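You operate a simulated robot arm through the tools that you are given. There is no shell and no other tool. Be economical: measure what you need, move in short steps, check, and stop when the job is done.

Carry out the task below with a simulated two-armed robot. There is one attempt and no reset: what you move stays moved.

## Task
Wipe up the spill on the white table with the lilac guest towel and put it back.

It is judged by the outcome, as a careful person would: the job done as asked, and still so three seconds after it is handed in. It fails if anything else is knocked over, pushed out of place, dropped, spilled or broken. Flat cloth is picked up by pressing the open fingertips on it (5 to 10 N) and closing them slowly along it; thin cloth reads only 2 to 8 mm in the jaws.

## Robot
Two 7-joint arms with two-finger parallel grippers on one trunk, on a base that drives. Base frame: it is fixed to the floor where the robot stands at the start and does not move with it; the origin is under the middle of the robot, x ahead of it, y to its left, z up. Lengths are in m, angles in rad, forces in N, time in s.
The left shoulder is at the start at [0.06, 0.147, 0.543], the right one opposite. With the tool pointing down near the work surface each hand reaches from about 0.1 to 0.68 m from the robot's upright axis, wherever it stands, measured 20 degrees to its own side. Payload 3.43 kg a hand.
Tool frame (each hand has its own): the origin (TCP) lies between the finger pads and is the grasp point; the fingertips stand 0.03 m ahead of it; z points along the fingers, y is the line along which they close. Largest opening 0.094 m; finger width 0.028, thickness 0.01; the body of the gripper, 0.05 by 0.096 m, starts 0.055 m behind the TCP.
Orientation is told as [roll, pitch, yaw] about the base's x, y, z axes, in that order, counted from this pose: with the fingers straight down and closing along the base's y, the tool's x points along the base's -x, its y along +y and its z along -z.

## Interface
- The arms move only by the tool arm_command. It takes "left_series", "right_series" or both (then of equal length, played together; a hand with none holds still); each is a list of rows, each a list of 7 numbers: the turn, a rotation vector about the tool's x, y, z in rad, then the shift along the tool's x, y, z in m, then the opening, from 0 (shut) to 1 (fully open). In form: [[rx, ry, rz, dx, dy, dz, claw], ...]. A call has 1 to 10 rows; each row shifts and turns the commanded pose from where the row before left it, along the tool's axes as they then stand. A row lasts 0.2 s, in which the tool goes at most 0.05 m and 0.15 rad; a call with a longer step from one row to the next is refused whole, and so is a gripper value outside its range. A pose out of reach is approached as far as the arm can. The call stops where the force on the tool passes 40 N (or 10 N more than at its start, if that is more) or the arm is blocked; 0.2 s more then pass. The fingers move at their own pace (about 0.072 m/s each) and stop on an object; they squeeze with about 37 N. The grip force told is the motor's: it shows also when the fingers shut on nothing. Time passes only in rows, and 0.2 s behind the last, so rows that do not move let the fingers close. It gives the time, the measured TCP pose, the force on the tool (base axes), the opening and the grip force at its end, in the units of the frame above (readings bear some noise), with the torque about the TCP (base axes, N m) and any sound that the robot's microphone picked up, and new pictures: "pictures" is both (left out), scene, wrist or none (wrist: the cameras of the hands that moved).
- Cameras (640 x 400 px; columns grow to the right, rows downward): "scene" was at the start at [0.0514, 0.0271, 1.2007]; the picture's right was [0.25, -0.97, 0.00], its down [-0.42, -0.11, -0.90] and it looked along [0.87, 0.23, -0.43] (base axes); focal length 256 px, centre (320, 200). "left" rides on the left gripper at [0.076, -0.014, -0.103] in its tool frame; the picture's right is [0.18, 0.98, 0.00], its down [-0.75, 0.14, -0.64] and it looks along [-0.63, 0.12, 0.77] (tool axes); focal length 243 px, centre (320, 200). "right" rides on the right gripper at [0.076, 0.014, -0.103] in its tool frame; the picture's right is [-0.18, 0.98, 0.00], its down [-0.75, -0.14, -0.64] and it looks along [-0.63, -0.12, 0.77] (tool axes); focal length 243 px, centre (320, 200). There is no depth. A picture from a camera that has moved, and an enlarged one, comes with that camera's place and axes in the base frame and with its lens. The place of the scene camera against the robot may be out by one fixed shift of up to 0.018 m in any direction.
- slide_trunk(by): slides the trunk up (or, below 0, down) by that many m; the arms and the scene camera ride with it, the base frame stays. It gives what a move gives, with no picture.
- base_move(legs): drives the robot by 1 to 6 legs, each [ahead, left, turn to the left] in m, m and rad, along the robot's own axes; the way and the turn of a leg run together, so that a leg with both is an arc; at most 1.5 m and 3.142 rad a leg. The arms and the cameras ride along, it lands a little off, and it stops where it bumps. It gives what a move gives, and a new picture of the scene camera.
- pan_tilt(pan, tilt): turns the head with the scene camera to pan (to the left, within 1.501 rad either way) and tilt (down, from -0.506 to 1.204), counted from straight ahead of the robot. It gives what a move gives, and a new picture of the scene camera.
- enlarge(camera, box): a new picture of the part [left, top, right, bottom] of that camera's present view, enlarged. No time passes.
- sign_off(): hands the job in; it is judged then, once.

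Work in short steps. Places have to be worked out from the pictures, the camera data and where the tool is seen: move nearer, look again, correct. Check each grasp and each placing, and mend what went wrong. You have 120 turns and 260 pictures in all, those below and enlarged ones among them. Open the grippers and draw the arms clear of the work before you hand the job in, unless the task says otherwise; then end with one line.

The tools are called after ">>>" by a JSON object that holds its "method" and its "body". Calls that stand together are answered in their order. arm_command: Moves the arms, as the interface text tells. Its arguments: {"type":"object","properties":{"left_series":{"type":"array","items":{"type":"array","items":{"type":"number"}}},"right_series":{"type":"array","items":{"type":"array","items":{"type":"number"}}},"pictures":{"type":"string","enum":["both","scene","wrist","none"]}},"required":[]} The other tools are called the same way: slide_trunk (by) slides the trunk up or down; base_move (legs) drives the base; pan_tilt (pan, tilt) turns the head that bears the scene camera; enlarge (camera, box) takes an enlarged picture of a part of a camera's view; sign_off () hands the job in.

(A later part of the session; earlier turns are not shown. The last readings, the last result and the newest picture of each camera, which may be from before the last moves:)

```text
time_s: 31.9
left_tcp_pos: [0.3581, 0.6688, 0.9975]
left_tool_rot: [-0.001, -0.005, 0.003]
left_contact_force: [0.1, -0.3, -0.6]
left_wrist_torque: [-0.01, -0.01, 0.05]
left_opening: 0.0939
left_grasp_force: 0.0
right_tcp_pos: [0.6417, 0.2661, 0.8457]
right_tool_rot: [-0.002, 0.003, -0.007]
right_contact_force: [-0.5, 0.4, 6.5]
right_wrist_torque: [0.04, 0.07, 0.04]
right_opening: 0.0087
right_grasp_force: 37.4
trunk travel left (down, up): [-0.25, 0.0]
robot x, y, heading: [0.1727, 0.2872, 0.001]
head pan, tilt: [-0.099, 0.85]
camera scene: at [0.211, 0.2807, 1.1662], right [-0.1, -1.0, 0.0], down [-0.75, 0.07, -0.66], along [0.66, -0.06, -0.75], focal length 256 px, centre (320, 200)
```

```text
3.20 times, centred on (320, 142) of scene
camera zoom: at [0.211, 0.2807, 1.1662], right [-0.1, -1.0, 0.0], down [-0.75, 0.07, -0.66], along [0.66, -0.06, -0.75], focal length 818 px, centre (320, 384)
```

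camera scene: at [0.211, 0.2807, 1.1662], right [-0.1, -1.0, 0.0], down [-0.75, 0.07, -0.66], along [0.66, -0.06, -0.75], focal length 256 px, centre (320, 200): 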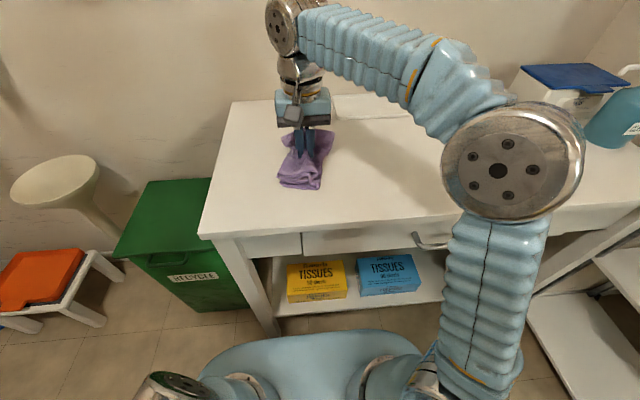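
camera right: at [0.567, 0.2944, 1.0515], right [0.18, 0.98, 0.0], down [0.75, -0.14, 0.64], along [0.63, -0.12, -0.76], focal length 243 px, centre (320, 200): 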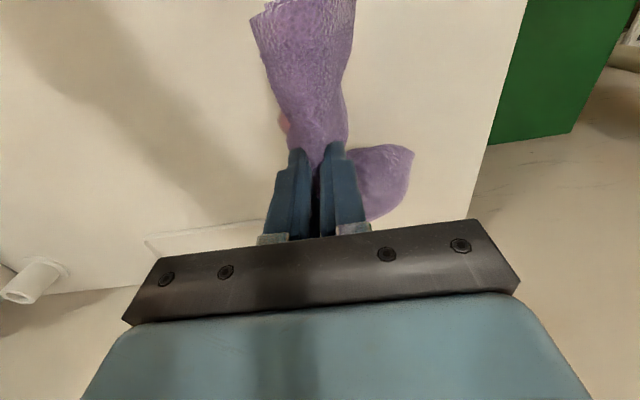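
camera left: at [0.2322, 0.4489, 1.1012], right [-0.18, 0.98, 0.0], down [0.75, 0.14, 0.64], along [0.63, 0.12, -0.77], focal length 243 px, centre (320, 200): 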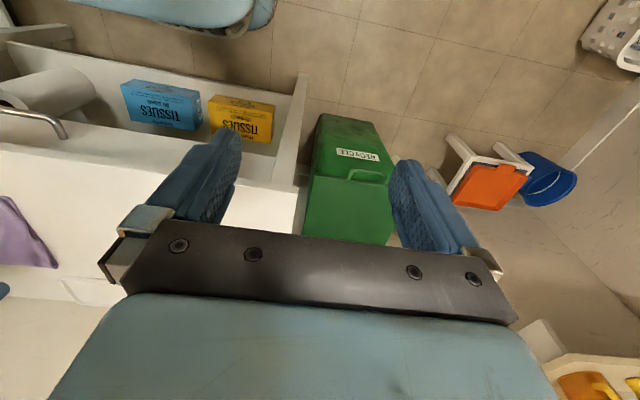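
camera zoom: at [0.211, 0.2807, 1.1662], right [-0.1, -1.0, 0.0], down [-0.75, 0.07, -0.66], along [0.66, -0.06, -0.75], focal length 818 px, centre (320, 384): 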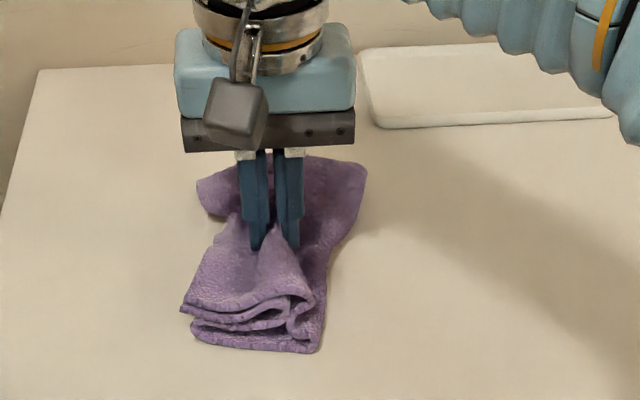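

The tool is level again at 6.5 N. I press 1 mm more and stroke along y in rows.

>>> {"method": "arm_command", "body": {"right_series": [[0, 0, 0, 0.01, 0.025, 0.001, 0], [0, 0, 0, 0, 0.03, 0, 0], [0, 0, 0, 0, -0.036, 0, 0], [0, 0, 0, 0, -0.036, 0, 0], [0, 0, 0, 0, -0.036, 0, 0], [0, 0, 0, -0.015, 0, 0, 0], [0, 0, 0, 0, 0.036, 0, 0], [0, 0, 0, 0, 0.036, 0, 0], [0, 0, 0, 0, 0.036, 0, 0], [0, 0, 0, -0.015, 0, 0, 0]], "pictures": "none"}}

>>> {"method": "arm_command", "body": {"right_series": [[0, 0, 0, 0, -0.036, 0, 0], [0, 0, 0, 0, -0.036, 0, 0], [0, 0, 0, 0, -0.036, 0, 0], [0, 0, 0, -0.015, 0, 0, 0], [0, 0, 0, 0, 0.036, 0, 0], [0, 0, 0, 0, 0.036, 0, 0], [0, 0, 0, 0, 0.036, 0, 0], [0, 0, 0, -0.015, 0, 0, 0], [0, 0, 0, 0, -0.036, 0, 0], [0, 0, 0, 0, -0.036, 0, 0]], "pictures": "none"}}

>>> {"method": "arm_command", "body": {"right_series": [[0, 0, 0, 0, -0.036, 0, 0], [0, 0, 0, 0, 0, -0.04, 0], [0, 0, 0, 0, 0, -0.04, 0], [0, 0, 0, 0, -0.045, -0.02, 0], [0, 0, 0, 0, -0.045, 0, 0]], "pictures": "none"}}

>>> {"method": "enlarge", "body": {"camera": "scene", "box": [220, 80, 420, 205]}}

```text
time_s: 34.1
left_tcp_pos: [0.3577, 0.6674, 0.9978]
left_tool_rot: [-0.001, -0.004, 0.005]
left_contact_force: [0.9, -0.5, -0.4]
left_wrist_torque: [0.0, -0.03, -0.01]
left_opening: 0.094
left_grasp_force: 0.0
right_tcp_pos: [0.6606, 0.3212, 0.8447]
right_tool_rot: [-0.003, 0.003, -0.006]
right_contact_force: [-3.2, 1.5, 7.5]
right_wrist_torque: [0.06, 0.11, 0.05]
right_opening: 0.0088
right_grasp_force: 36.9
trunk travel left (down, up): [-0.25, 0.0]
robot x, y, heading: [0.17, 0.2856, 0.003]
head pan, tilt: [-0.099, 0.85]
```

```text
time_s: 36.3
left_tcp_pos: [0.3588, 0.6689, 0.9973]
left_tool_rot: [-0.001, -0.003, 0.003]
left_contact_force: [-0.2, 0.4, -0.5]
left_wrist_torque: [-0.03, 0.0, -0.03]
left_opening: 0.0942
left_grasp_force: 0.0
right_tcp_pos: [0.6916, 0.2464, 0.8439]
right_tool_rot: [-0.002, 0.004, -0.006]
right_contact_force: [-0.5, 1.5, 9.4]
right_wrist_torque: [0.15, 0.03, -0.03]
right_opening: 0.0087
right_grasp_force: 37.1
trunk travel left (down, up): [-0.25, 0.0]
robot x, y, heading: [0.1743, 0.2855, 0.002]
head pan, tilt: [-0.099, 0.85]
```

```text
time_s: 37.5
left_tcp_pos: [0.3582, 0.6682, 0.997]
left_tool_rot: [-0.001, -0.003, 0.003]
left_contact_force: [1.1, 0.1, 0.2]
left_wrist_torque: [-0.09, 0.01, 0.0]
left_opening: 0.094
left_grasp_force: 0.2
right_tcp_pos: [0.6899, 0.1294, 0.9393]
right_tool_rot: [-0.002, 0.002, -0.004]
right_contact_force: [0.7, 0.7, -0.4]
right_wrist_torque: [-0.01, -0.02, 0.1]
right_opening: 0.0085
right_grasp_force: 37.1
right hand out of reach, approached as far as the arm can: row 4
trunk travel left (down, up): [-0.25, 0.0]
robot x, y, heading: [0.1712, 0.2858, 0.003]
head pan, tilt: [-0.099, 0.85]
```

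```text
3.20 times, centred on (320, 142) of scene
camera zoom: at [0.2112, 0.2816, 1.1661], right [-0.1, -1.0, 0.0], down [-0.75, 0.07, -0.66], along [0.66, -0.06, -0.75], focal length 818 px, centre (320, 384)
```

zoom: 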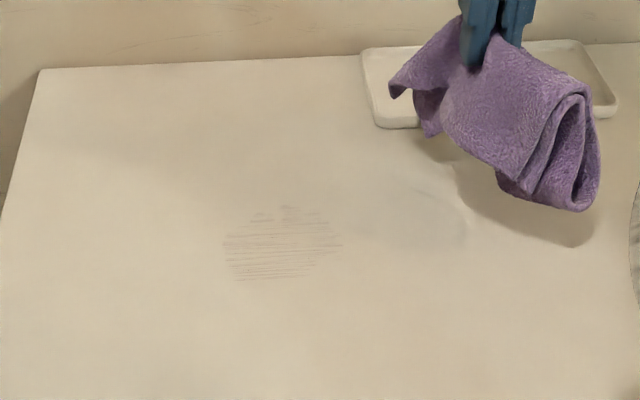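

The residue is much fainter, so another round in the same manner is needed. The hand goes back down at the near right corner and repeats the rows.

>>> {"method": "arm_command", "body": {"right_series": [[0, 0, 0, 0.02, 0.043, 0, 0], [0, 0, 0, 0.035, 0.035, 0, 0], [0, 0, 0, 0, 0, 0.04, 0], [0, 0, 0, 0, 0, 0.04, 0], [0, 0, 0, 0, 0, 0.012, 0], [0, 0, 0, 0, 0, 0.002, 0]], "pictures": "none"}}

```text
time_s: 38.9
left_tcp_pos: [0.3577, 0.6667, 0.9994]
left_tool_rot: [-0.001, -0.003, 0.004]
left_contact_force: [0.1, 0.4, 0.5]
left_wrist_torque: [0.0, -0.03, 0.02]
left_opening: 0.0939
left_grasp_force: 0.1
right_tcp_pos: [0.635, 0.2084, 0.8463]
right_tool_rot: [0.0, 0.002, -0.006]
right_contact_force: [-0.8, -0.1, 9.1]
right_wrist_torque: [0.08, -0.01, 0.08]
right_opening: 0.0087
right_grasp_force: 36.8
trunk travel left (down, up): [-0.25, 0.0]
robot x, y, heading: [0.168, 0.2847, -0.001]
head pan, tilt: [-0.099, 0.85]
```

It reads 9 N at (0.635,0.208). I run the rows going away and then back, pressing 1 mm more.

>>> {"method": "arm_command", "body": {"right_series": [[0, 0, 0, 0, 0.038, 0.001, 0], [0, 0, 0, 0, 0.038, 0, 0], [0, 0, 0, 0, 0.038, 0, 0], [0, 0, 0, -0.012, 0, 0, 0], [0, 0, 0, 0, -0.038, 0, 0], [0, 0, 0, 0, -0.038, 0, 0], [0, 0, 0, 0, -0.038, 0, 0], [0, 0, 0, -0.012, 0, 0, 0], [0, 0, 0, 0, 0.038, 0, 0], [0, 0, 0, 0, 0.038, 0, 0]], "pictures": "none"}}

>>> {"method": "arm_command", "body": {"right_series": [[0, 0, 0, 0, 0.038, 0, 0], [0, 0, 0, -0.012, 0, 0, 0], [0, 0, 0, 0, -0.038, 0, 0], [0, 0, 0, 0, -0.038, 0, 0], [0, 0, 0, 0, -0.038, 0, 0], [0, 0, 0, -0.012, 0, 0, 0], [0, 0, 0, 0, 0.038, 0, 0], [0, 0, 0, 0, 0.038, 0, 0], [0, 0, 0, 0, 0.038, 0, 0], [0, 0, 0, -0.012, 0, 0, 0]], "pictures": "none"}}

>>> {"method": "arm_command", "body": {"right_series": [[0, 0, 0, 0, -0.038, 0, 0], [0, 0, 0, 0, -0.038, 0, 0], [0, 0, 0, 0, -0.038, 0, 0], [0, 0, 0, 0.03, 0, 0, 0], [0, 0, 0, 0, 0.038, 0, 0], [0, 0, 0, 0, 0.038, 0, 0], [0, 0, 0, 0, 0.038, 0, 0], [0, 0, 0, 0.025, -0.038, 0, 0], [0, 0, 0, 0, -0.038, 0, 0], [0, 0, 0, 0, -0.038, 0, 0]], "pictures": "none"}}

>>> {"method": "arm_command", "body": {"right_series": [[0, 0, 0, 0, 0, -0.04, 0], [0, 0, 0, 0, 0, -0.04, 0], [0, 0, 0, 0, -0.045, -0.02, 0], [0, 0, 0, 0, -0.045, 0, 0]], "pictures": "none"}}

>>> {"method": "enlarge", "body": {"camera": "scene", "box": [220, 80, 420, 205]}}

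```text
time_s: 41.1
left_tcp_pos: [0.358, 0.6672, 0.9981]
left_tool_rot: [-0.002, -0.004, 0.004]
left_contact_force: [-0.2, -0.6, -1.0]
left_wrist_torque: [0.0, -0.01, -0.03]
left_opening: 0.0941
left_grasp_force: 0.0
right_tcp_pos: [0.6597, 0.282, 0.8435]
right_tool_rot: [-0.001, 0.002, -0.009]
right_contact_force: [1.5, -3.7, 14.9]
right_wrist_torque: [-0.08, 0.03, 0.1]
right_opening: 0.0087
right_grasp_force: 36.7
trunk travel left (down, up): [-0.25, 0.0]
robot x, y, heading: [0.1702, 0.2828, 0.006]
head pan, tilt: [-0.099, 0.85]
```

```text
time_s: 43.3
left_tcp_pos: [0.358, 0.6684, 0.9981]
left_tool_rot: [0.001, -0.005, 0.004]
left_contact_force: [0.9, -0.2, -0.7]
left_wrist_torque: [-0.01, 0.0, 0.02]
left_opening: 0.0937
left_grasp_force: 0.1
right_tcp_pos: [0.6948, 0.3232, 0.8459]
right_tool_rot: [-0.002, 0.004, -0.006]
right_contact_force: [-2.8, 1.3, 6.4]
right_wrist_torque: [0.04, 0.09, 0.06]
right_opening: 0.0086
right_grasp_force: 36.6
trunk travel left (down, up): [-0.25, 0.0]
robot x, y, heading: [0.1734, 0.28, 0.006]
head pan, tilt: [-0.099, 0.85]
```

```text
time_s: 45.5
left_tcp_pos: [0.3582, 0.668, 0.9988]
left_tool_rot: [-0.001, -0.005, 0.003]
left_contact_force: [0.3, 0.1, -0.3]
left_wrist_torque: [-0.06, 0.04, 0.04]
left_opening: 0.0941
left_grasp_force: 0.1
right_tcp_pos: [0.6399, 0.2091, 0.8463]
right_tool_rot: [-0.004, 0.004, -0.004]
right_contact_force: [-0.1, 0.8, 5.0]
right_wrist_torque: [0.03, 0.02, 0.07]
right_opening: 0.0089
right_grasp_force: 37.1
trunk travel left (down, up): [-0.25, 0.0]
robot x, y, heading: [0.1706, 0.2811, 0.001]
head pan, tilt: [-0.099, 0.85]
```

```text
time_s: 46.5
left_tcp_pos: [0.3582, 0.6682, 0.9982]
left_tool_rot: [0.0, -0.001, 0.005]
left_contact_force: [0.5, 0.3, 0.2]
left_wrist_torque: [-0.01, -0.02, 0.02]
left_opening: 0.0941
left_grasp_force: 0.1
right_tcp_pos: [0.6387, 0.1213, 0.9456]
right_tool_rot: [-0.002, 0.003, -0.004]
right_contact_force: [0.2, 1.3, -1.2]
right_wrist_torque: [0.02, 0.01, 0.07]
right_opening: 0.0092
right_grasp_force: 36.8
trunk travel left (down, up): [-0.25, 0.0]
robot x, y, heading: [0.1695, 0.2826, 0.003]
head pan, tilt: [-0.099, 0.85]
```

```text
3.20 times, centred on (320, 142) of scene
camera zoom: at [0.2114, 0.2808, 1.1661], right [-0.1, -1.0, 0.0], down [-0.75, 0.07, -0.66], along [0.66, -0.06, -0.75], focal length 818 px, centre (320, 384)
```

zoom: 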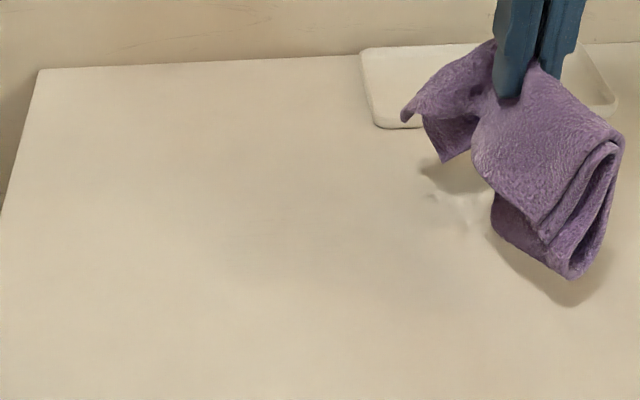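

The spill spot now looks clean. I zoom in on it and on the pale patch beside the towel to be sure.

>>> {"method": "enlarge", "body": {"camera": "scene", "box": [280, 125, 380, 187]}}

```text
6.40 times, centred on (330, 156) of scene
camera zoom: at [0.2114, 0.2808, 1.1661], right [-0.1, -1.0, 0.0], down [-0.75, 0.07, -0.66], along [0.66, -0.06, -0.75], focal length 1636 px, centre (256, 482)
```

zoom: 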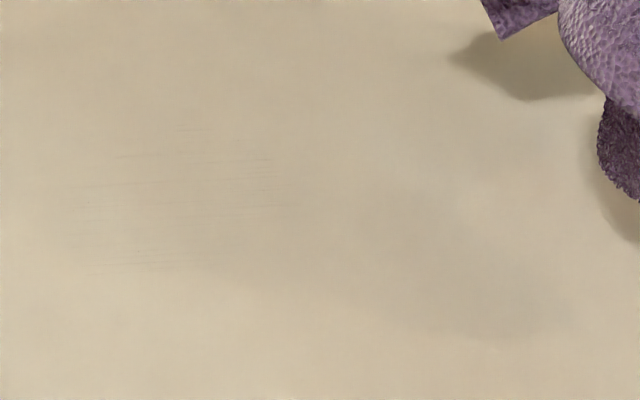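

Very faint hairlines remain, so I do one more round.

>>> {"method": "arm_command", "body": {"right_series": [[0, 0, 0, 0, 0.043, 0, 0], [0, 0, 0, 0, 0.043, 0, 0], [0, 0, 0, 0, 0, 0.04, 0], [0, 0, 0, 0, 0, 0.04, 0], [0, 0, 0, 0, 0, 0.017, 0], [0, 0, 0, 0, 0, 0.002, 0]], "pictures": "none"}}

>>> {"method": "arm_command", "body": {"right_series": [[0, 0, 0, 0, 0.038, 0.0015, 0], [0, 0, 0, 0, 0.038, 0, 0], [0, 0, 0, 0, 0.038, 0, 0], [0, 0, 0, -0.012, 0, 0, 0], [0, 0, 0, 0, -0.038, 0, 0], [0, 0, 0, 0, -0.038, 0, 0], [0, 0, 0, 0, -0.038, 0, 0], [0, 0, 0, -0.012, 0, 0, 0], [0, 0, 0, 0, 0.038, 0, 0], [0, 0, 0, 0, 0.038, 0, 0]], "pictures": "none"}}

>>> {"method": "arm_command", "body": {"right_series": [[0, 0, 0, 0, 0.038, 0, 0], [0, 0, 0, -0.012, 0, 0, 0], [0, 0, 0, 0, -0.038, 0, 0], [0, 0, 0, 0, -0.038, 0, 0], [0, 0, 0, 0, -0.038, 0, 0], [0, 0, 0, -0.012, 0, 0, 0], [0, 0, 0, 0, 0.038, 0, 0], [0, 0, 0, 0, 0.038, 0, 0], [0, 0, 0, 0, 0.038, 0, 0], [0, 0, 0, -0.012, 0, 0, 0]], "pictures": "none"}}

>>> {"method": "arm_command", "body": {"right_series": [[0, 0, 0, 0, -0.038, 0, 0], [0, 0, 0, 0, -0.038, 0, 0], [0, 0, 0, 0, -0.038, 0, 0], [0, 0, 0, 0.03, 0, 0, 0], [0, 0, 0, 0, 0.038, 0, 0], [0, 0, 0, 0, 0.038, 0, 0], [0, 0, 0, 0, 0.038, 0, 0], [0, 0, 0, 0.025, -0.038, 0, 0], [0, 0, 0, 0, -0.038, 0, 0], [0, 0, 0, 0, -0.038, 0, 0]], "pictures": "none"}}

>>> {"method": "arm_command", "body": {"right_series": [[0, 0, 0, 0, 0, -0.04, 0], [0, 0, 0, 0, 0, -0.04, 0], [0, 0, 0, 0, -0.045, -0.02, 0], [0, 0, 0, 0, -0.045, 0, 0]], "pictures": "scene"}}

>>> {"method": "enlarge", "body": {"camera": "scene", "box": [280, 125, 380, 187]}}

```text
time_s: 47.9
left_tcp_pos: [0.3587, 0.6683, 0.9983]
left_tool_rot: [0.001, -0.004, 0.003]
left_contact_force: [0.0, 0.0, -0.3]
left_wrist_torque: [-0.02, 0.01, -0.02]
left_opening: 0.094
left_grasp_force: 0.0
right_tcp_pos: [0.6407, 0.2055, 0.8473]
right_tool_rot: [0.0, 0.002, -0.004]
right_contact_force: [1.4, 0.3, 10.0]
right_wrist_torque: [0.03, -0.03, 0.06]
right_opening: 0.0087
right_grasp_force: 36.8
trunk travel left (down, up): [-0.25, 0.0]
robot x, y, heading: [0.1737, 0.2846, 0.002]
head pan, tilt: [-0.099, 0.85]
```

```text
time_s: 50.1
left_tcp_pos: [0.359, 0.6677, 0.9982]
left_tool_rot: [-0.001, -0.004, 0.004]
left_contact_force: [0.3, -0.2, 0.5]
left_wrist_torque: [0.04, 0.03, 0.01]
left_opening: 0.0939
left_grasp_force: 0.0
right_tcp_pos: [0.6638, 0.2793, 0.8452]
right_tool_rot: [-0.002, 0.002, -0.008]
right_contact_force: [0.8, -4.7, 14.5]
right_wrist_torque: [-0.09, 0.02, 0.09]
right_opening: 0.0086
right_grasp_force: 37.0
trunk travel left (down, up): [-0.25, 0.0]
robot x, y, heading: [0.1713, 0.2853, 0.001]
head pan, tilt: [-0.099, 0.85]
```

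```text
time_s: 52.3
left_tcp_pos: [0.3577, 0.6675, 0.9985]
left_tool_rot: [0.002, -0.003, 0.003]
left_contact_force: [-0.9, 0.5, -0.5]
left_wrist_torque: [0.03, -0.02, 0.01]
left_opening: 0.0939
left_grasp_force: 0.1
right_tcp_pos: [0.7012, 0.3196, 0.8443]
right_tool_rot: [-0.004, 0.003, -0.004]
right_contact_force: [-4.2, 1.4, 11.0]
right_wrist_torque: [0.04, 0.22, 0.04]
right_opening: 0.0086
right_grasp_force: 36.8
trunk travel left (down, up): [-0.25, 0.0]
robot x, y, heading: [0.1693, 0.2835, 0.005]
head pan, tilt: [-0.099, 0.85]
```

```text
time_s: 54.5
left_tcp_pos: [0.3565, 0.6685, 0.9968]
left_tool_rot: [0.0, -0.003, 0.003]
left_contact_force: [0.2, -0.2, -0.8]
left_wrist_torque: [0.02, 0.01, -0.03]
left_opening: 0.0942
left_grasp_force: 0.1
right_tcp_pos: [0.643, 0.2073, 0.8444]
right_tool_rot: [-0.004, 0.004, -0.005]
right_contact_force: [0.4, 2.4, 12.3]
right_wrist_torque: [0.09, 0.04, 0.03]
right_opening: 0.0085
right_grasp_force: 37.5
trunk travel left (down, up): [-0.25, 0.0]
robot x, y, heading: [0.1686, 0.284, 0.002]
head pan, tilt: [-0.099, 0.85]
```

```text
time_s: 55.5
left_tcp_pos: [0.3584, 0.6693, 0.9975]
left_tool_rot: [0.001, -0.001, 0.003]
left_contact_force: [0.1, 1.0, -0.4]
left_wrist_torque: [-0.06, 0.0, 0.01]
left_opening: 0.0942
left_grasp_force: 0.1
right_tcp_pos: [0.6467, 0.1149, 0.9442]
right_tool_rot: [-0.001, 0.004, -0.004]
right_contact_force: [-0.3, 0.3, 0.0]
right_wrist_torque: [0.02, 0.01, 0.04]
right_opening: 0.0085
right_grasp_force: 37.2
trunk travel left (down, up): [-0.25, 0.0]
robot x, y, heading: [0.166, 0.2871, 0.008]
head pan, tilt: [-0.099, 0.85]
camera scene: at [0.2113, 0.2808, 1.1661], right [-0.1, -1.0, 0.0], down [-0.75, 0.07, -0.66], along [0.66, -0.06, -0.75], focal length 256 px, centre (320, 200)
```

scene: 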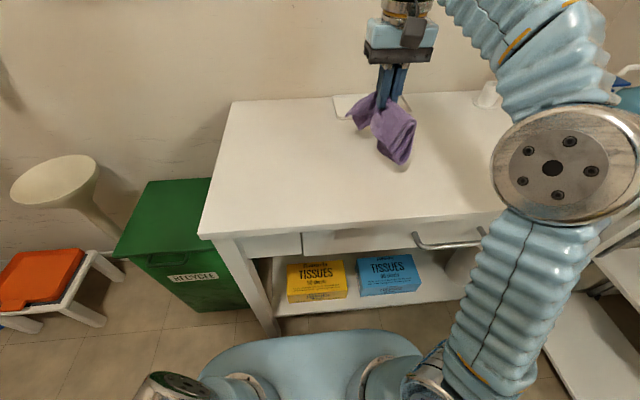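

```text
6.40 times, centred on (330, 156) of scene
camera zoom: at [0.2113, 0.2808, 1.1661], right [-0.1, -1.0, 0.0], down [-0.75, 0.07, -0.66], along [0.66, -0.06, -0.75], focal length 1636 px, centre (256, 482)
```

zoom: 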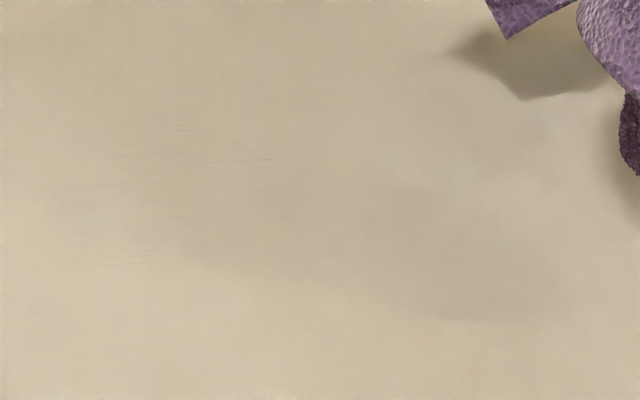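

Only marks at noise level remain, so the table is clean. I drive back right to take the towel home.

>>> {"method": "base_move", "body": {"legs": [[0, -0.2, 0]]}}

```text
time_s: 57.0
left_tcp_pos: [0.3584, 0.4686, 0.9978]
left_tool_rot: [0.001, -0.001, 0.001]
left_contact_force: [0.0, -0.1, -0.3]
left_wrist_torque: [-0.01, 0.0, 0.0]
left_opening: 0.0941
left_grasp_force: 0.0
right_tcp_pos: [0.6461, -0.0842, 0.9443]
right_tool_rot: [-0.002, 0.004, -0.007]
right_contact_force: [0.1, -0.3, -1.2]
right_wrist_torque: [-0.01, 0.05, 0.03]
right_opening: 0.0087
right_grasp_force: 36.9
trunk travel left (down, up): [-0.25, 0.0]
robot x, y, heading: [0.1708, 0.0886, 0.002]
head pan, tilt: [-0.099, 0.85]
camera scene: at [0.2119, 0.0823, 1.1661], right [-0.1, -1.0, 0.0], down [-0.75, 0.07, -0.66], along [0.66, -0.06, -0.75], focal length 256 px, centre (320, 200)
```

scene: 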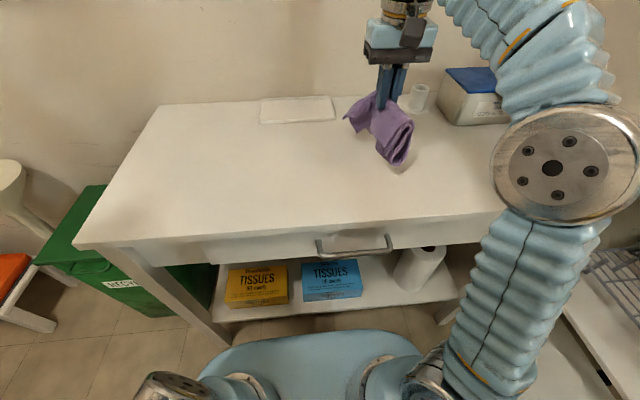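

The towel is over its place. I move right 0.05, then come down diagonally to the left so the long flap trails out to the right.

>>> {"method": "arm_command", "body": {"right_series": [[0, 0, 0, 0, -0.03, 0, 0], [0, 0, 0, 0, -0.025, 0, 0], [0, 0, 0, 0, 0.005, 0.02, 0], [0, 0, 0, 0, 0.015, 0.02, 0], [0, 0, 0, 0, 0.02, 0.02, 0], [0, 0, 0, 0, 0.02, 0.02, 0], [0, 0, 0, 0, 0.022, 0.017, 0]]}}

```text
time_s: 58.6
left_tcp_pos: [0.3587, 0.4693, 0.9974]
left_tool_rot: [0.0, -0.002, 0.002]
left_contact_force: [-0.2, 0.0, -0.3]
left_wrist_torque: [0.03, 0.02, 0.01]
left_opening: 0.0939
left_grasp_force: 0.1
right_tcp_pos: [0.6474, -0.0598, 0.8472]
right_tool_rot: [-0.001, 0.005, -0.006]
right_contact_force: [0.3, -0.9, 1.5]
right_wrist_torque: [0.01, -0.01, 0.06]
right_opening: 0.0087
right_grasp_force: 36.8
trunk travel left (down, up): [-0.25, 0.0]
robot x, y, heading: [0.1729, 0.0853, 0.002]
head pan, tilt: [-0.099, 0.85]
camera scene: at [0.2118, 0.082, 1.1661], right [-0.1, -1.0, 0.0], down [-0.75, 0.07, -0.66], along [0.66, -0.06, -0.75], focal length 256 px, centre (320, 200)
camera right: at [0.5716, -0.0438, 0.9516], right [0.19, 0.98, 0.0], down [0.75, -0.15, 0.64], along [0.63, -0.12, -0.77], focal length 243 px, centre (320, 200)
```

scene: 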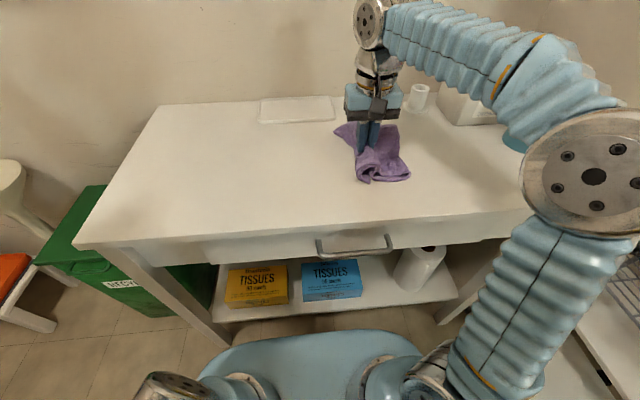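
right: 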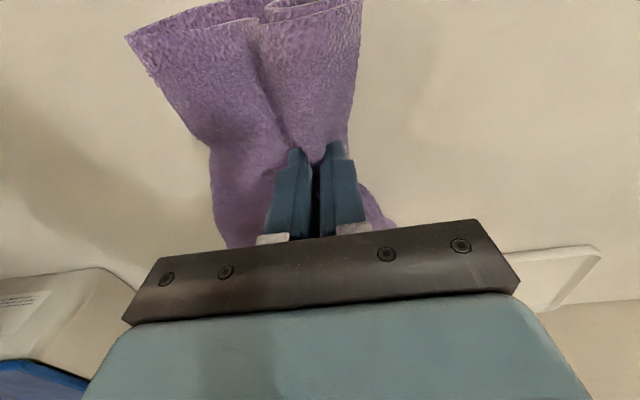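

The towel lies much as it did just after the grasp. I lower a bit and open slowly so the fingertips spread the gather outward.

>>> {"method": "arm_command", "body": {"right_series": [[0, 0, 0, 0, 0, 0.005, 0], [0, 0, 0, 0, 0, 0, 0.1], [0, 0, 0, 0, 0, 0.002, 0.2], [0, 0, 0, 0, 0, 0.002, 0.3], [0, 0, 0, 0, 0, 0.001, 0.4], [0, 0, 0, 0, 0, 0, 0.5], [0, 0, 0, 0, 0, 0, 0.6], [0, 0, 0, 0, 0, 0, 0.6]]}}

```text
time_s: 60.5
left_tcp_pos: [0.3599, 0.47, 0.9978]
left_tool_rot: [0.0, -0.003, 0.003]
left_contact_force: [-0.2, -0.3, -0.5]
left_wrist_torque: [0.01, 0.06, -0.02]
left_opening: 0.0937
left_grasp_force: 0.1
right_tcp_pos: [0.6451, -0.0577, 0.839]
right_tool_rot: [-0.001, 0.004, -0.005]
right_contact_force: [0.4, 0.8, 7.5]
right_wrist_torque: [-0.17, -0.03, -0.01]
right_opening: 0.0553
right_grasp_force: 0.1
trunk travel left (down, up): [-0.25, 0.0]
robot x, y, heading: [0.1727, 0.0854, -0.003]
head pan, tilt: [-0.099, 0.85]
camera scene: at [0.2115, 0.0825, 1.1661], right [-0.1, -1.0, 0.0], down [-0.75, 0.07, -0.66], along [0.66, -0.06, -0.75], focal length 256 px, centre (320, 200)
camera right: at [0.5696, -0.0427, 0.9423], right [0.19, 0.98, 0.0], down [0.75, -0.15, 0.64], along [0.63, -0.12, -0.77], focal length 243 px, centre (320, 200)
```

scene: 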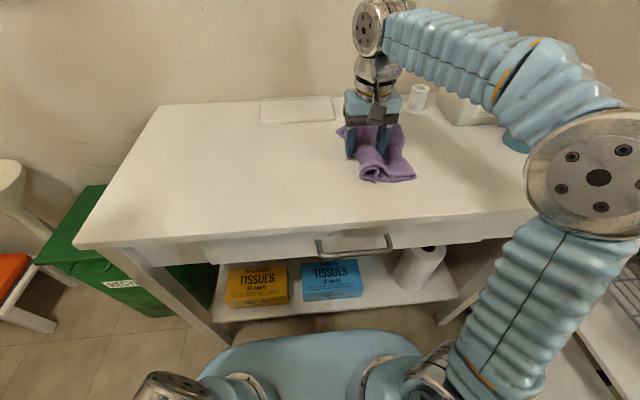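
right: 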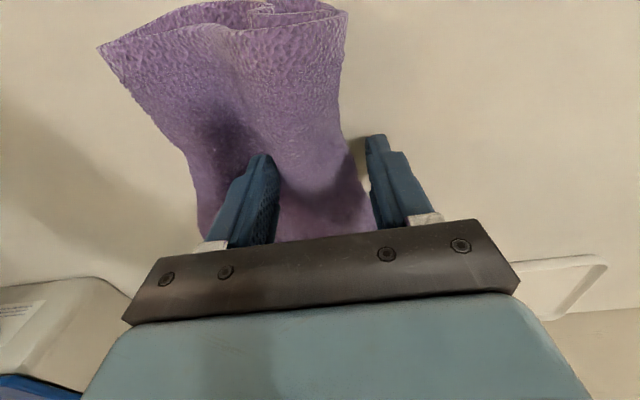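

The towel is released. I lift straight up and back to look at how it lies.

>>> {"method": "arm_command", "body": {"right_series": [[0, 0, 0, 0, 0, -0.02, 0.6], [0, 0, 0, 0, 0, -0.04, 0.6], [0, 0, 0, 0, 0, -0.04, 0.6], [0, 0, 0, 0.03, 0, -0.02, 0.6], [0, 0, 0, 0.045, 0, 0, 0.6], [0, 0, 0, 0.045, 0, 0, 0.6], [0, 0, 0, 0.045, 0, 0, 0.6]], "pictures": "none"}}

>>> {"method": "pan_tilt", "body": {"pan": -0.1, "tilt": 0.85}}

>>> {"method": "enlarge", "body": {"camera": "scene", "box": [270, 80, 470, 205]}}

```text
time_s: 62.0
left_tcp_pos: [0.359, 0.469, 0.9976]
left_tool_rot: [0.0, -0.003, 0.001]
left_contact_force: [0.8, -0.2, 0.9]
left_wrist_torque: [0.01, 0.02, 0.0]
left_opening: 0.0938
left_grasp_force: 0.2
right_tcp_pos: [0.4826, -0.0558, 0.957]
right_tool_rot: [-0.004, 0.003, -0.007]
right_contact_force: [0.0, -0.7, -0.2]
right_wrist_torque: [-0.01, 0.02, -0.03]
right_opening: 0.0562
right_grasp_force: 0.0
trunk travel left (down, up): [-0.25, 0.0]
robot x, y, heading: [0.172, 0.0862, 0.003]
head pan, tilt: [-0.099, 0.85]
```

```text
time_s: 62.6
left_tcp_pos: [0.3601, 0.4694, 0.9978]
left_tool_rot: [0.0, -0.001, 0.002]
left_contact_force: [-0.4, 0.2, -0.3]
left_wrist_torque: [0.0, 0.0, 0.0]
left_opening: 0.094
left_grasp_force: 0.0
right_tcp_pos: [0.4831, -0.0571, 0.9581]
right_tool_rot: [-0.001, 0.004, -0.005]
right_contact_force: [0.0, 0.6, -1.1]
right_wrist_torque: [0.0, 0.01, -0.01]
right_opening: 0.0564
right_grasp_force: 0.0
trunk travel left (down, up): [-0.25, 0.0]
robot x, y, heading: [0.171, 0.088, -0.002]
head pan, tilt: [-0.099, 0.85]
camera scene: at [0.2119, 0.0822, 1.1661], right [-0.1, -1.0, 0.0], down [-0.75, 0.07, -0.66], along [0.66, -0.06, -0.75], focal length 256 px, centre (320, 200)
```

scene: 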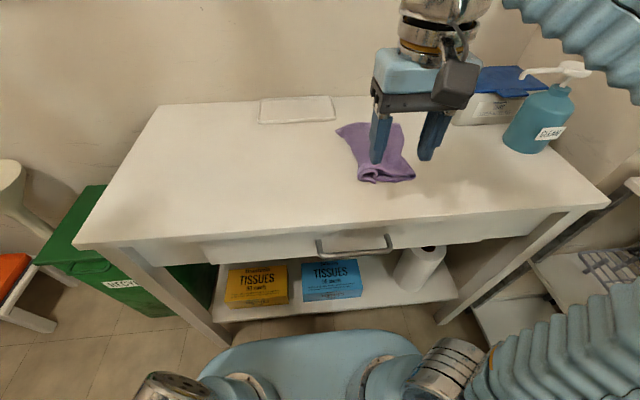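

```text
3.20 times, centred on (370, 142) of scene
camera zoom: at [0.2119, 0.0822, 1.1661], right [-0.1, -1.0, 0.0], down [-0.75, 0.07, -0.66], along [0.66, -0.06, -0.75], focal length 818 px, centre (160, 384)
```

zoom: 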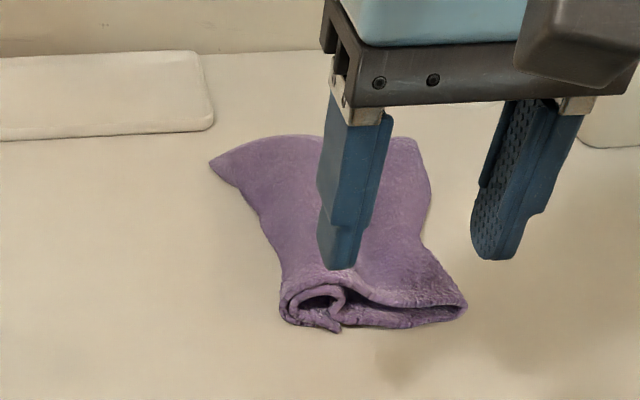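

The towel is back in place within about 2 cm, but its left strip is tucked under at the front. I'll re-grip it once near the middle and lay it down again with that strip coming out to the left.

>>> {"method": "arm_command", "body": {"right_series": [[0, 0, 0, -0.04, -0.01, 0, 0.6], [0, 0, 0, -0.045, -0.01, 0, 0.6], [0, 0, 0, -0.045, 0, 0.0, 0.6], [0, 0, 0, -0.035, 0, 0.03, 0.6], [0, 0, 0, 0, 0, 0.04, 0.6], [0, 0, 0, 0, 0, 0.03, 0.6], [0, 0, 0, 0, 0, 0.01, 0.6]], "pictures": "wrist"}}

```text
time_s: 64.2
left_tcp_pos: [0.3598, 0.4683, 0.9967]
left_tool_rot: [0.001, -0.002, 0.003]
left_contact_force: [-0.6, 0.7, 0.3]
left_wrist_torque: [0.02, 0.02, -0.03]
left_opening: 0.0941
left_grasp_force: 0.0
right_tcp_pos: [0.6466, -0.0768, 0.8484]
right_tool_rot: [-0.002, 0.004, -0.007]
right_contact_force: [-0.1, 0.2, 0.5]
right_wrist_torque: [-0.01, 0.02, 0.01]
right_opening: 0.0563
right_grasp_force: 0.1
trunk travel left (down, up): [-0.25, 0.0]
robot x, y, heading: [0.1686, 0.0856, 0.003]
head pan, tilt: [-0.099, 0.85]
camera right: at [0.5707, -0.0611, 0.9519], right [0.19, 0.98, 0.0], down [0.75, -0.15, 0.64], along [0.63, -0.12, -0.77], focal length 243 px, centre (320, 200)
```

right: 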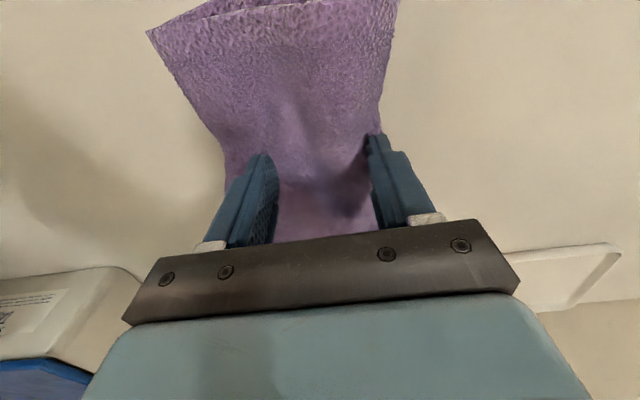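

The fingers are just at both edges of the narrowed towel. I narrow to 0.5, press, and check the force.

>>> {"method": "arm_command", "body": {"right_series": [[0, 0, 0, 0, 0, 0.003, 0.5], [0, 0, 0, 0, 0, 0.003, 0.5], [0, 0, 0, 0, 0, 0.002, 0.5]], "pictures": "none"}}

```text
time_s: 65.0
left_tcp_pos: [0.3588, 0.469, 0.9974]
left_tool_rot: [0.0, -0.004, 0.003]
left_contact_force: [1.5, 0.1, 0.3]
left_wrist_torque: [0.02, -0.02, -0.01]
left_opening: 0.0941
left_grasp_force: 0.1
right_tcp_pos: [0.646, -0.077, 0.8399]
right_tool_rot: [-0.001, 0.004, -0.007]
right_contact_force: [0.6, 1.5, 1.6]
right_wrist_torque: [0.02, -0.01, 0.01]
right_opening: 0.0469
right_grasp_force: 0.0
trunk travel left (down, up): [-0.25, 0.0]
robot x, y, heading: [0.1711, 0.0857, -0.001]
head pan, tilt: [-0.099, 0.85]
```

Only a light touch so far. I press 2 mm more, close slowly, and lift a little.

>>> {"method": "arm_command", "body": {"right_series": [[0, 0, 0, 0, 0, 0.002, 0.5], [0, 0, 0, 0, 0, 0, 0.42], [0, 0, 0, 0, 0, 0, 0.34], [0, 0, 0, 0, 0, 0, 0.26], [0, 0, 0, 0, 0, 0, 0.18], [0, 0, 0, 0, 0, 0, 0.1], [0, 0, 0, 0, 0, 0, 0.03], [0, 0, 0, 0, 0, 0, 0], [0, 0, 0, 0, 0, 0, 0]], "pictures": "none"}}

>>> {"method": "arm_command", "body": {"right_series": [[0, 0, 0, 0, 0, -0.02, 0], [0, 0, 0, 0, 0, -0.03, 0], [0, 0, 0, 0, 0, -0.03, 0], [0, 0, 0, 0, 0, -0.03, 0], [0, 0, 0, 0, 0, -0.02, 0]]}}

```text
time_s: 67.0
left_tcp_pos: [0.3589, 0.4691, 0.9969]
left_tool_rot: [-0.001, -0.003, 0.002]
left_contact_force: [0.9, 0.6, 0.4]
left_wrist_torque: [0.0, 0.04, 0.0]
left_opening: 0.0939
left_grasp_force: 0.0
right_tcp_pos: [0.6467, -0.0777, 0.8375]
right_tool_rot: [-0.003, 0.004, -0.005]
right_contact_force: [1.5, -0.4, 7.7]
right_wrist_torque: [-0.09, -0.03, -0.06]
right_opening: 0.0128
right_grasp_force: 37.3
trunk travel left (down, up): [-0.25, 0.0]
robot x, y, heading: [0.1734, 0.0858, 0.002]
head pan, tilt: [-0.099, 0.85]
```

```text
time_s: 68.2
left_tcp_pos: [0.359, 0.4703, 0.9976]
left_tool_rot: [-0.001, -0.002, 0.002]
left_contact_force: [0.2, 0.7, -0.4]
left_wrist_torque: [-0.02, 0.0, 0.0]
left_opening: 0.0941
left_grasp_force: 0.0
right_tcp_pos: [0.6486, -0.0792, 0.9594]
right_tool_rot: [-0.002, 0.02, -0.008]
right_contact_force: [-0.2, -0.1, -0.2]
right_wrist_torque: [-0.02, -0.01, -0.04]
right_opening: 0.0127
right_grasp_force: 37.1
right hand out of reach, approached as far as the arm can: row 5
trunk travel left (down, up): [-0.25, 0.0]
robot x, y, heading: [0.1719, 0.0835, -0.001]
head pan, tilt: [-0.099, 0.85]
camera scene: at [0.2117, 0.0823, 1.1661], right [-0.1, -1.0, 0.0], down [-0.75, 0.07, -0.66], along [0.66, -0.06, -0.75], focal length 256 px, centre (320, 200)
camera right: at [0.5748, -0.0637, 1.0643], right [0.19, 0.98, 0.0], down [0.77, -0.15, 0.63], along [0.61, -0.12, -0.78], focal length 243 px, centre (320, 200)
```

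scene: 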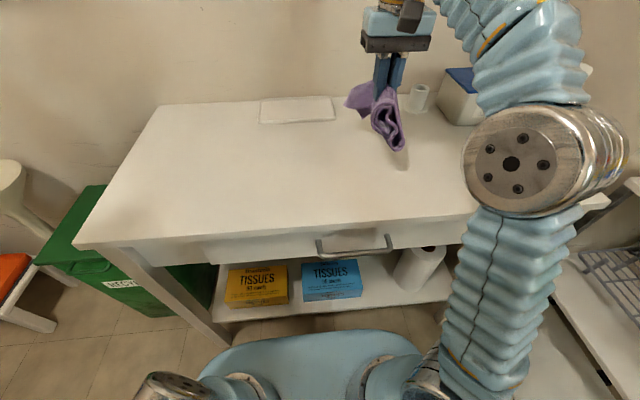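
right: 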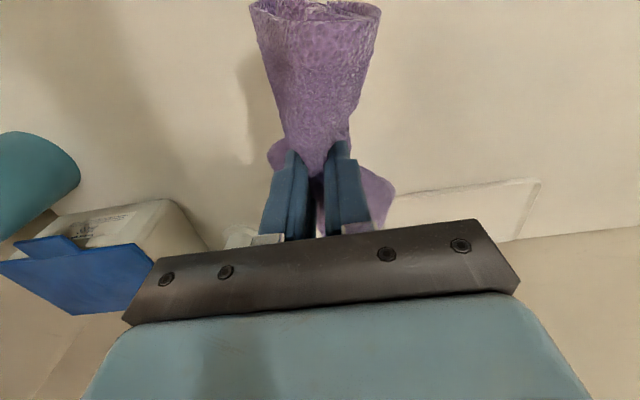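

The towel hangs symmetrically in the grip. I lay it down by going right, then left-down until the right flap touches, then right-down at the end so the left flap comes out.

>>> {"method": "arm_command", "body": {"right_series": [[0, -0.015, 0, 0, -0.03, 0, 0], [0, 0, 0, 0, 0.015, 0.02, 0], [0, 0, 0, 0, 0.02, 0.02, 0], [0, 0, 0, 0, 0.02, 0.02, 0], [0, 0, 0, 0, 0.005, 0.01, 0], [0, 0, 0, 0, -0.012, 0.015, 0], [0, 0, 0, 0, -0.015, 0.015, 0], [0, 0, 0, 0, -0.012, 0.012, 0]]}}

```text
time_s: 70.0
left_tcp_pos: [0.3582, 0.4684, 0.9981]
left_tool_rot: [-0.001, -0.001, 0.001]
left_contact_force: [-0.3, 0.3, -0.8]
left_wrist_torque: [0.0, 0.02, -0.01]
left_opening: 0.0941
left_grasp_force: 0.0
right_tcp_pos: [0.6481, -0.0873, 0.8555]
right_tool_rot: [-0.002, -0.012, -0.007]
right_contact_force: [0.6, 0.0, 2.0]
right_wrist_torque: [-0.03, -0.03, -0.05]
right_opening: 0.0123
right_grasp_force: 37.0
trunk travel left (down, up): [-0.25, 0.0]
robot x, y, heading: [0.1726, 0.0882, -0.001]
head pan, tilt: [-0.099, 0.85]
camera scene: at [0.2119, 0.0823, 1.1661], right [-0.1, -1.0, 0.0], down [-0.75, 0.07, -0.66], along [0.66, -0.06, -0.75], focal length 256 px, centre (320, 200)
camera right: at [0.5702, -0.0718, 0.959], right [0.19, 0.98, 0.0], down [0.75, -0.14, 0.65], along [0.64, -0.12, -0.76], focal length 243 px, centre (320, 200)
```

scene: 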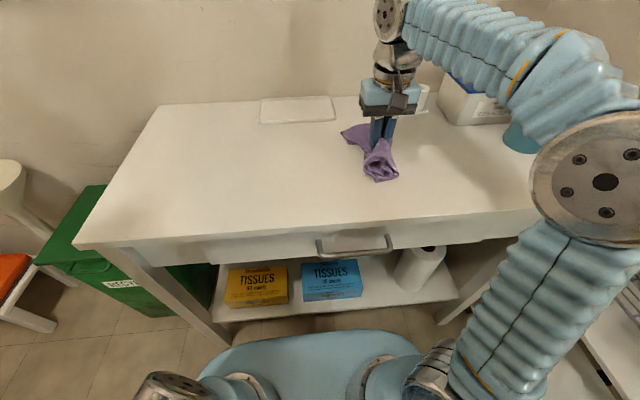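
right: 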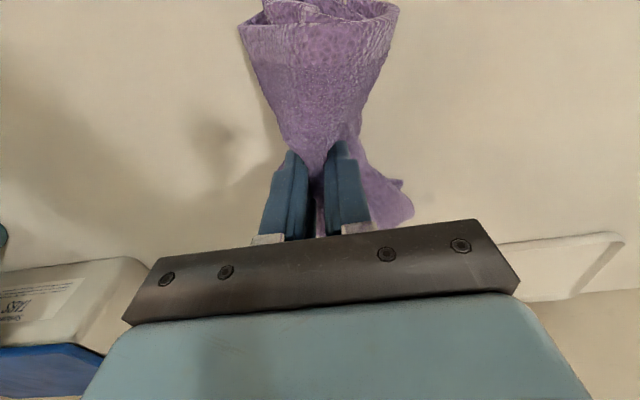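

Now the right flap is tucked in instead. I move left 0.025 while lowering to even it out, then open with light pressure.

>>> {"method": "arm_command", "body": {"right_series": [[0, 0.01, 0, 0, 0.015, 0.004, 0], [0, 0, 0, 0, 0.012, 0.005, 0], [0, 0, 0, 0, 0, 0.003, 0], [0, 0, 0, 0, 0, 0.001, 0.1], [0, 0, 0, 0, 0, 0.001, 0.2], [0, 0, 0, 0, 0, 0.001, 0.3], [0, 0, 0, 0, 0, 0.001, 0.4], [0, 0, 0, 0, 0, 0, 0.6], [0, 0, 0, 0, 0, 0, 0.8], [0, 0, 0, 0, 0, 0, 0.8]]}}

```text
time_s: 72.2
left_tcp_pos: [0.3571, 0.4716, 0.9985]
left_tool_rot: [-0.003, -0.002, 0.001]
left_contact_force: [0.3, 0.3, -0.9]
left_wrist_torque: [-0.01, -0.03, 0.01]
left_opening: 0.094
left_grasp_force: 0.0
right_tcp_pos: [0.6465, -0.0579, 0.8415]
right_tool_rot: [-0.001, -0.004, -0.006]
right_contact_force: [0.2, 9.4, 29.6]
right_wrist_torque: [-0.78, 0.0, -0.01]
right_opening: 0.0694
right_grasp_force: 0.0
trunk travel left (down, up): [-0.25, 0.0]
robot x, y, heading: [0.1706, 0.088, 0.004]
head pan, tilt: [-0.099, 0.85]
camera scene: at [0.2103, 0.0836, 1.1663], right [-0.1, -1.0, 0.0], down [-0.75, 0.07, -0.66], along [0.66, -0.07, -0.75], focal length 256 px, centre (320, 200)
camera right: at [0.5701, -0.0431, 0.9438], right [0.19, 0.98, 0.0], down [0.75, -0.14, 0.65], along [0.63, -0.12, -0.76], focal length 243 px, centre (320, 200)
```

scene: 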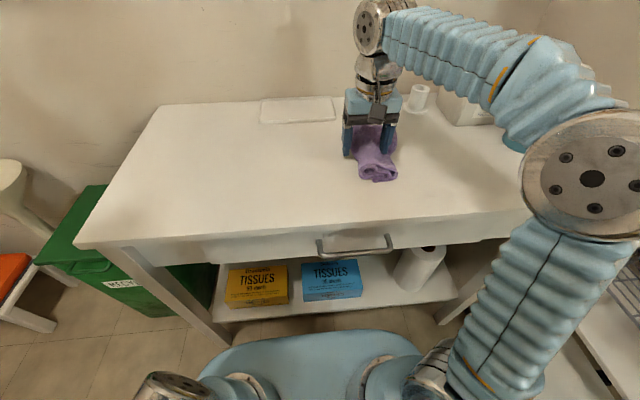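
right: 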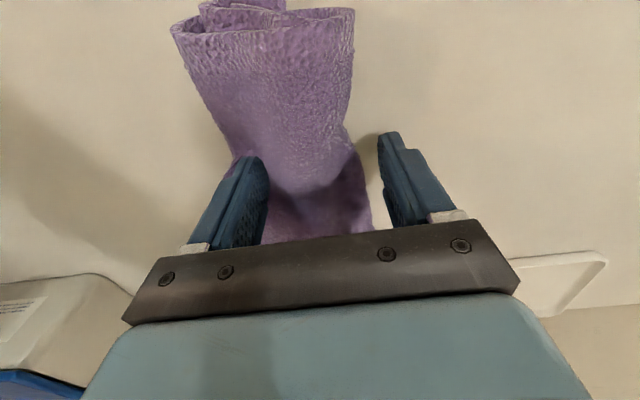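

The right finger is pressing on bunched cloth at 30 N. I lift clear and look.

>>> {"method": "arm_command", "body": {"right_series": [[0, 0, 0, 0, 0, -0.02, 0.8], [0, 0, 0, 0, 0, -0.04, 0.8], [0, 0, 0, 0, 0, -0.04, 0.8], [0, 0, 0, 0.045, 0, 0, 0.8], [0, 0, 0, 0.045, 0, 0, 0.8], [0, 0, 0, 0.045, 0, 0, 0.8], [0, 0, 0, 0.045, 0, 0, 0.8], [0, 0, 0, 0.03, 0, 0, 0.8]], "pictures": "none"}}

>>> {"method": "enlarge", "body": {"camera": "scene", "box": [270, 80, 470, 205]}}

```text
time_s: 74.0
left_tcp_pos: [0.3591, 0.469, 0.9984]
left_tool_rot: [0.0, -0.002, 0.0]
left_contact_force: [0.0, 0.3, -1.0]
left_wrist_torque: [-0.01, 0.02, 0.02]
left_opening: 0.094
left_grasp_force: 0.1
right_tcp_pos: [0.4362, -0.0576, 0.9385]
right_tool_rot: [-0.002, -0.001, -0.007]
right_contact_force: [0.2, 0.2, -0.8]
right_wrist_torque: [-0.03, 0.05, -0.01]
right_opening: 0.0752
right_grasp_force: 0.0
trunk travel left (down, up): [-0.25, 0.0]
robot x, y, heading: [0.1732, 0.0849, -0.0]
head pan, tilt: [-0.099, 0.85]
```

```text
3.20 times, centred on (370, 142) of scene
camera zoom: at [0.2119, 0.0822, 1.1661], right [-0.1, -1.0, 0.0], down [-0.75, 0.07, -0.66], along [0.66, -0.06, -0.75], focal length 818 px, centre (160, 384)
```

zoom: 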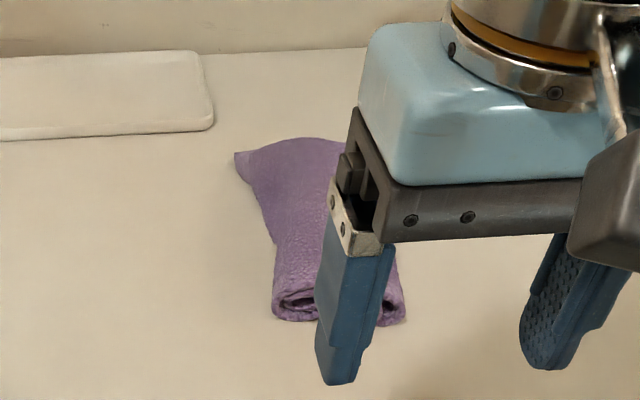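

Both sides are now folded under, so the towel is narrower than before. I pull the hand back for an unobstructed look.

>>> {"method": "arm_command", "body": {"right_series": [[0, 0, 0, 0.04, -0.02, -0.01, 0.8], [0, 0, 0, 0.04, -0.02, 0, 0.8], [0, 0, 0, 0.02, -0.03, 0, 0.8]], "pictures": "none"}}

>>> {"method": "enlarge", "body": {"camera": "scene", "box": [300, 90, 460, 190]}}

```text
time_s: 74.8
left_tcp_pos: [0.3599, 0.4697, 0.9978]
left_tool_rot: [-0.001, -0.001, 0.001]
left_contact_force: [0.3, 0.1, -0.1]
left_wrist_torque: [-0.05, 0.01, 0.02]
left_opening: 0.0939
left_grasp_force: 0.0
right_tcp_pos: [0.3337, -0.1258, 0.9496]
right_tool_rot: [-0.003, 0.0, -0.005]
right_contact_force: [1.2, 0.3, 0.3]
right_wrist_torque: [-0.01, 0.05, 0.03]
right_opening: 0.075
right_grasp_force: 0.0
trunk travel left (down, up): [-0.25, 0.0]
robot x, y, heading: [0.169, 0.0843, 0.003]
head pan, tilt: [-0.099, 0.85]
```

```text
4.00 times, centred on (380, 140) of scene
camera zoom: at [0.212, 0.0827, 1.1661], right [-0.1, -1.0, 0.0], down [-0.75, 0.07, -0.66], along [0.66, -0.06, -0.75], focal length 1023 px, centre (80, 440)
```

zoom: 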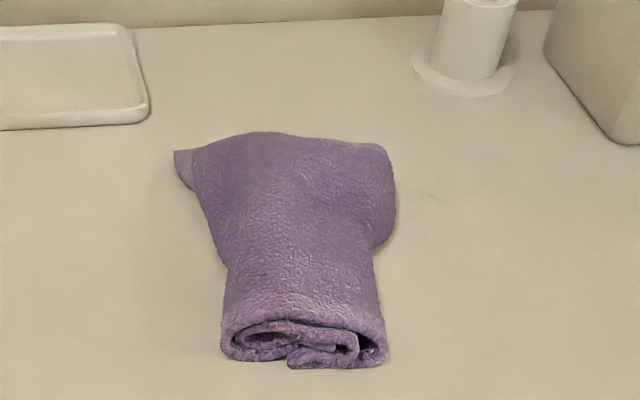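

The back-left corner sticks out free. I'll pick it up there so the towel hangs open, then lay it along its diagonal. First I drive 0.04 ahead for reach.

>>> {"method": "base_move", "body": {"legs": [[0.04, 0, 0]]}}

>>> {"method": "arm_command", "body": {"right_series": [[0, 0, 0, -0.045, 0.01, 0, 0.5], [0, 0, 0, -0.045, 0.01, 0, 0.5], [0, 0, 0, -0.045, 0.01, 0, 0.5], [0, 0, 0, -0.045, 0.01, 0, 0.5], [0, 0, 0, -0.045, 0.01, 0, 0.5], [0, 0, 0, -0.045, 0.01, 0, 0.5], [0, 0, 0, -0.045, 0.01, 0, 0.5], [0, 0, 0, -0.042, 0.01, 0.03, 0.5], [0, 0, 0, 0, 0, 0.045, 0.5], [0, 0, 0, 0, 0, 0.015, 0.5]]}}

```text
time_s: 75.7
left_tcp_pos: [0.3992, 0.4696, 0.9988]
left_tool_rot: [-0.002, -0.002, 0.005]
left_contact_force: [-0.6, 0.1, 0.6]
left_wrist_torque: [0.0, 0.01, 0.01]
left_opening: 0.0939
left_grasp_force: 0.0
right_tcp_pos: [0.3754, -0.1271, 0.9499]
right_tool_rot: [-0.003, -0.002, -0.008]
right_contact_force: [-0.5, 0.6, -0.2]
right_wrist_torque: [-0.02, -0.02, 0.0]
right_opening: 0.0753
right_grasp_force: 0.1
trunk travel left (down, up): [-0.25, 0.0]
robot x, y, heading: [0.2097, 0.0858, 0.002]
head pan, tilt: [-0.099, 0.85]
camera scene: at [0.2524, 0.0823, 1.1661], right [-0.1, -1.0, 0.0], down [-0.75, 0.07, -0.66], along [0.66, -0.06, -0.75], focal length 256 px, centre (320, 200)
```

scene: 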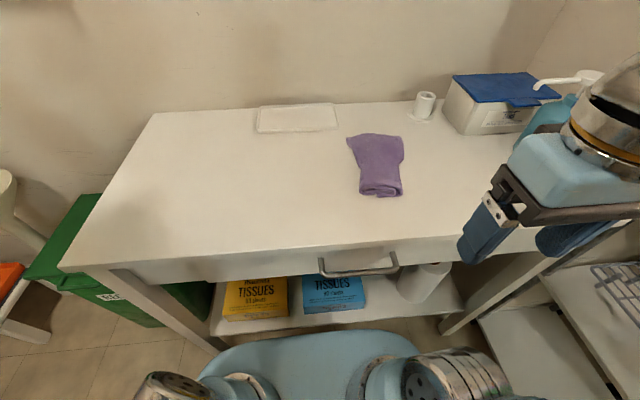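

```text
refused: row 8 steps farther than a row can; nothing moved
```

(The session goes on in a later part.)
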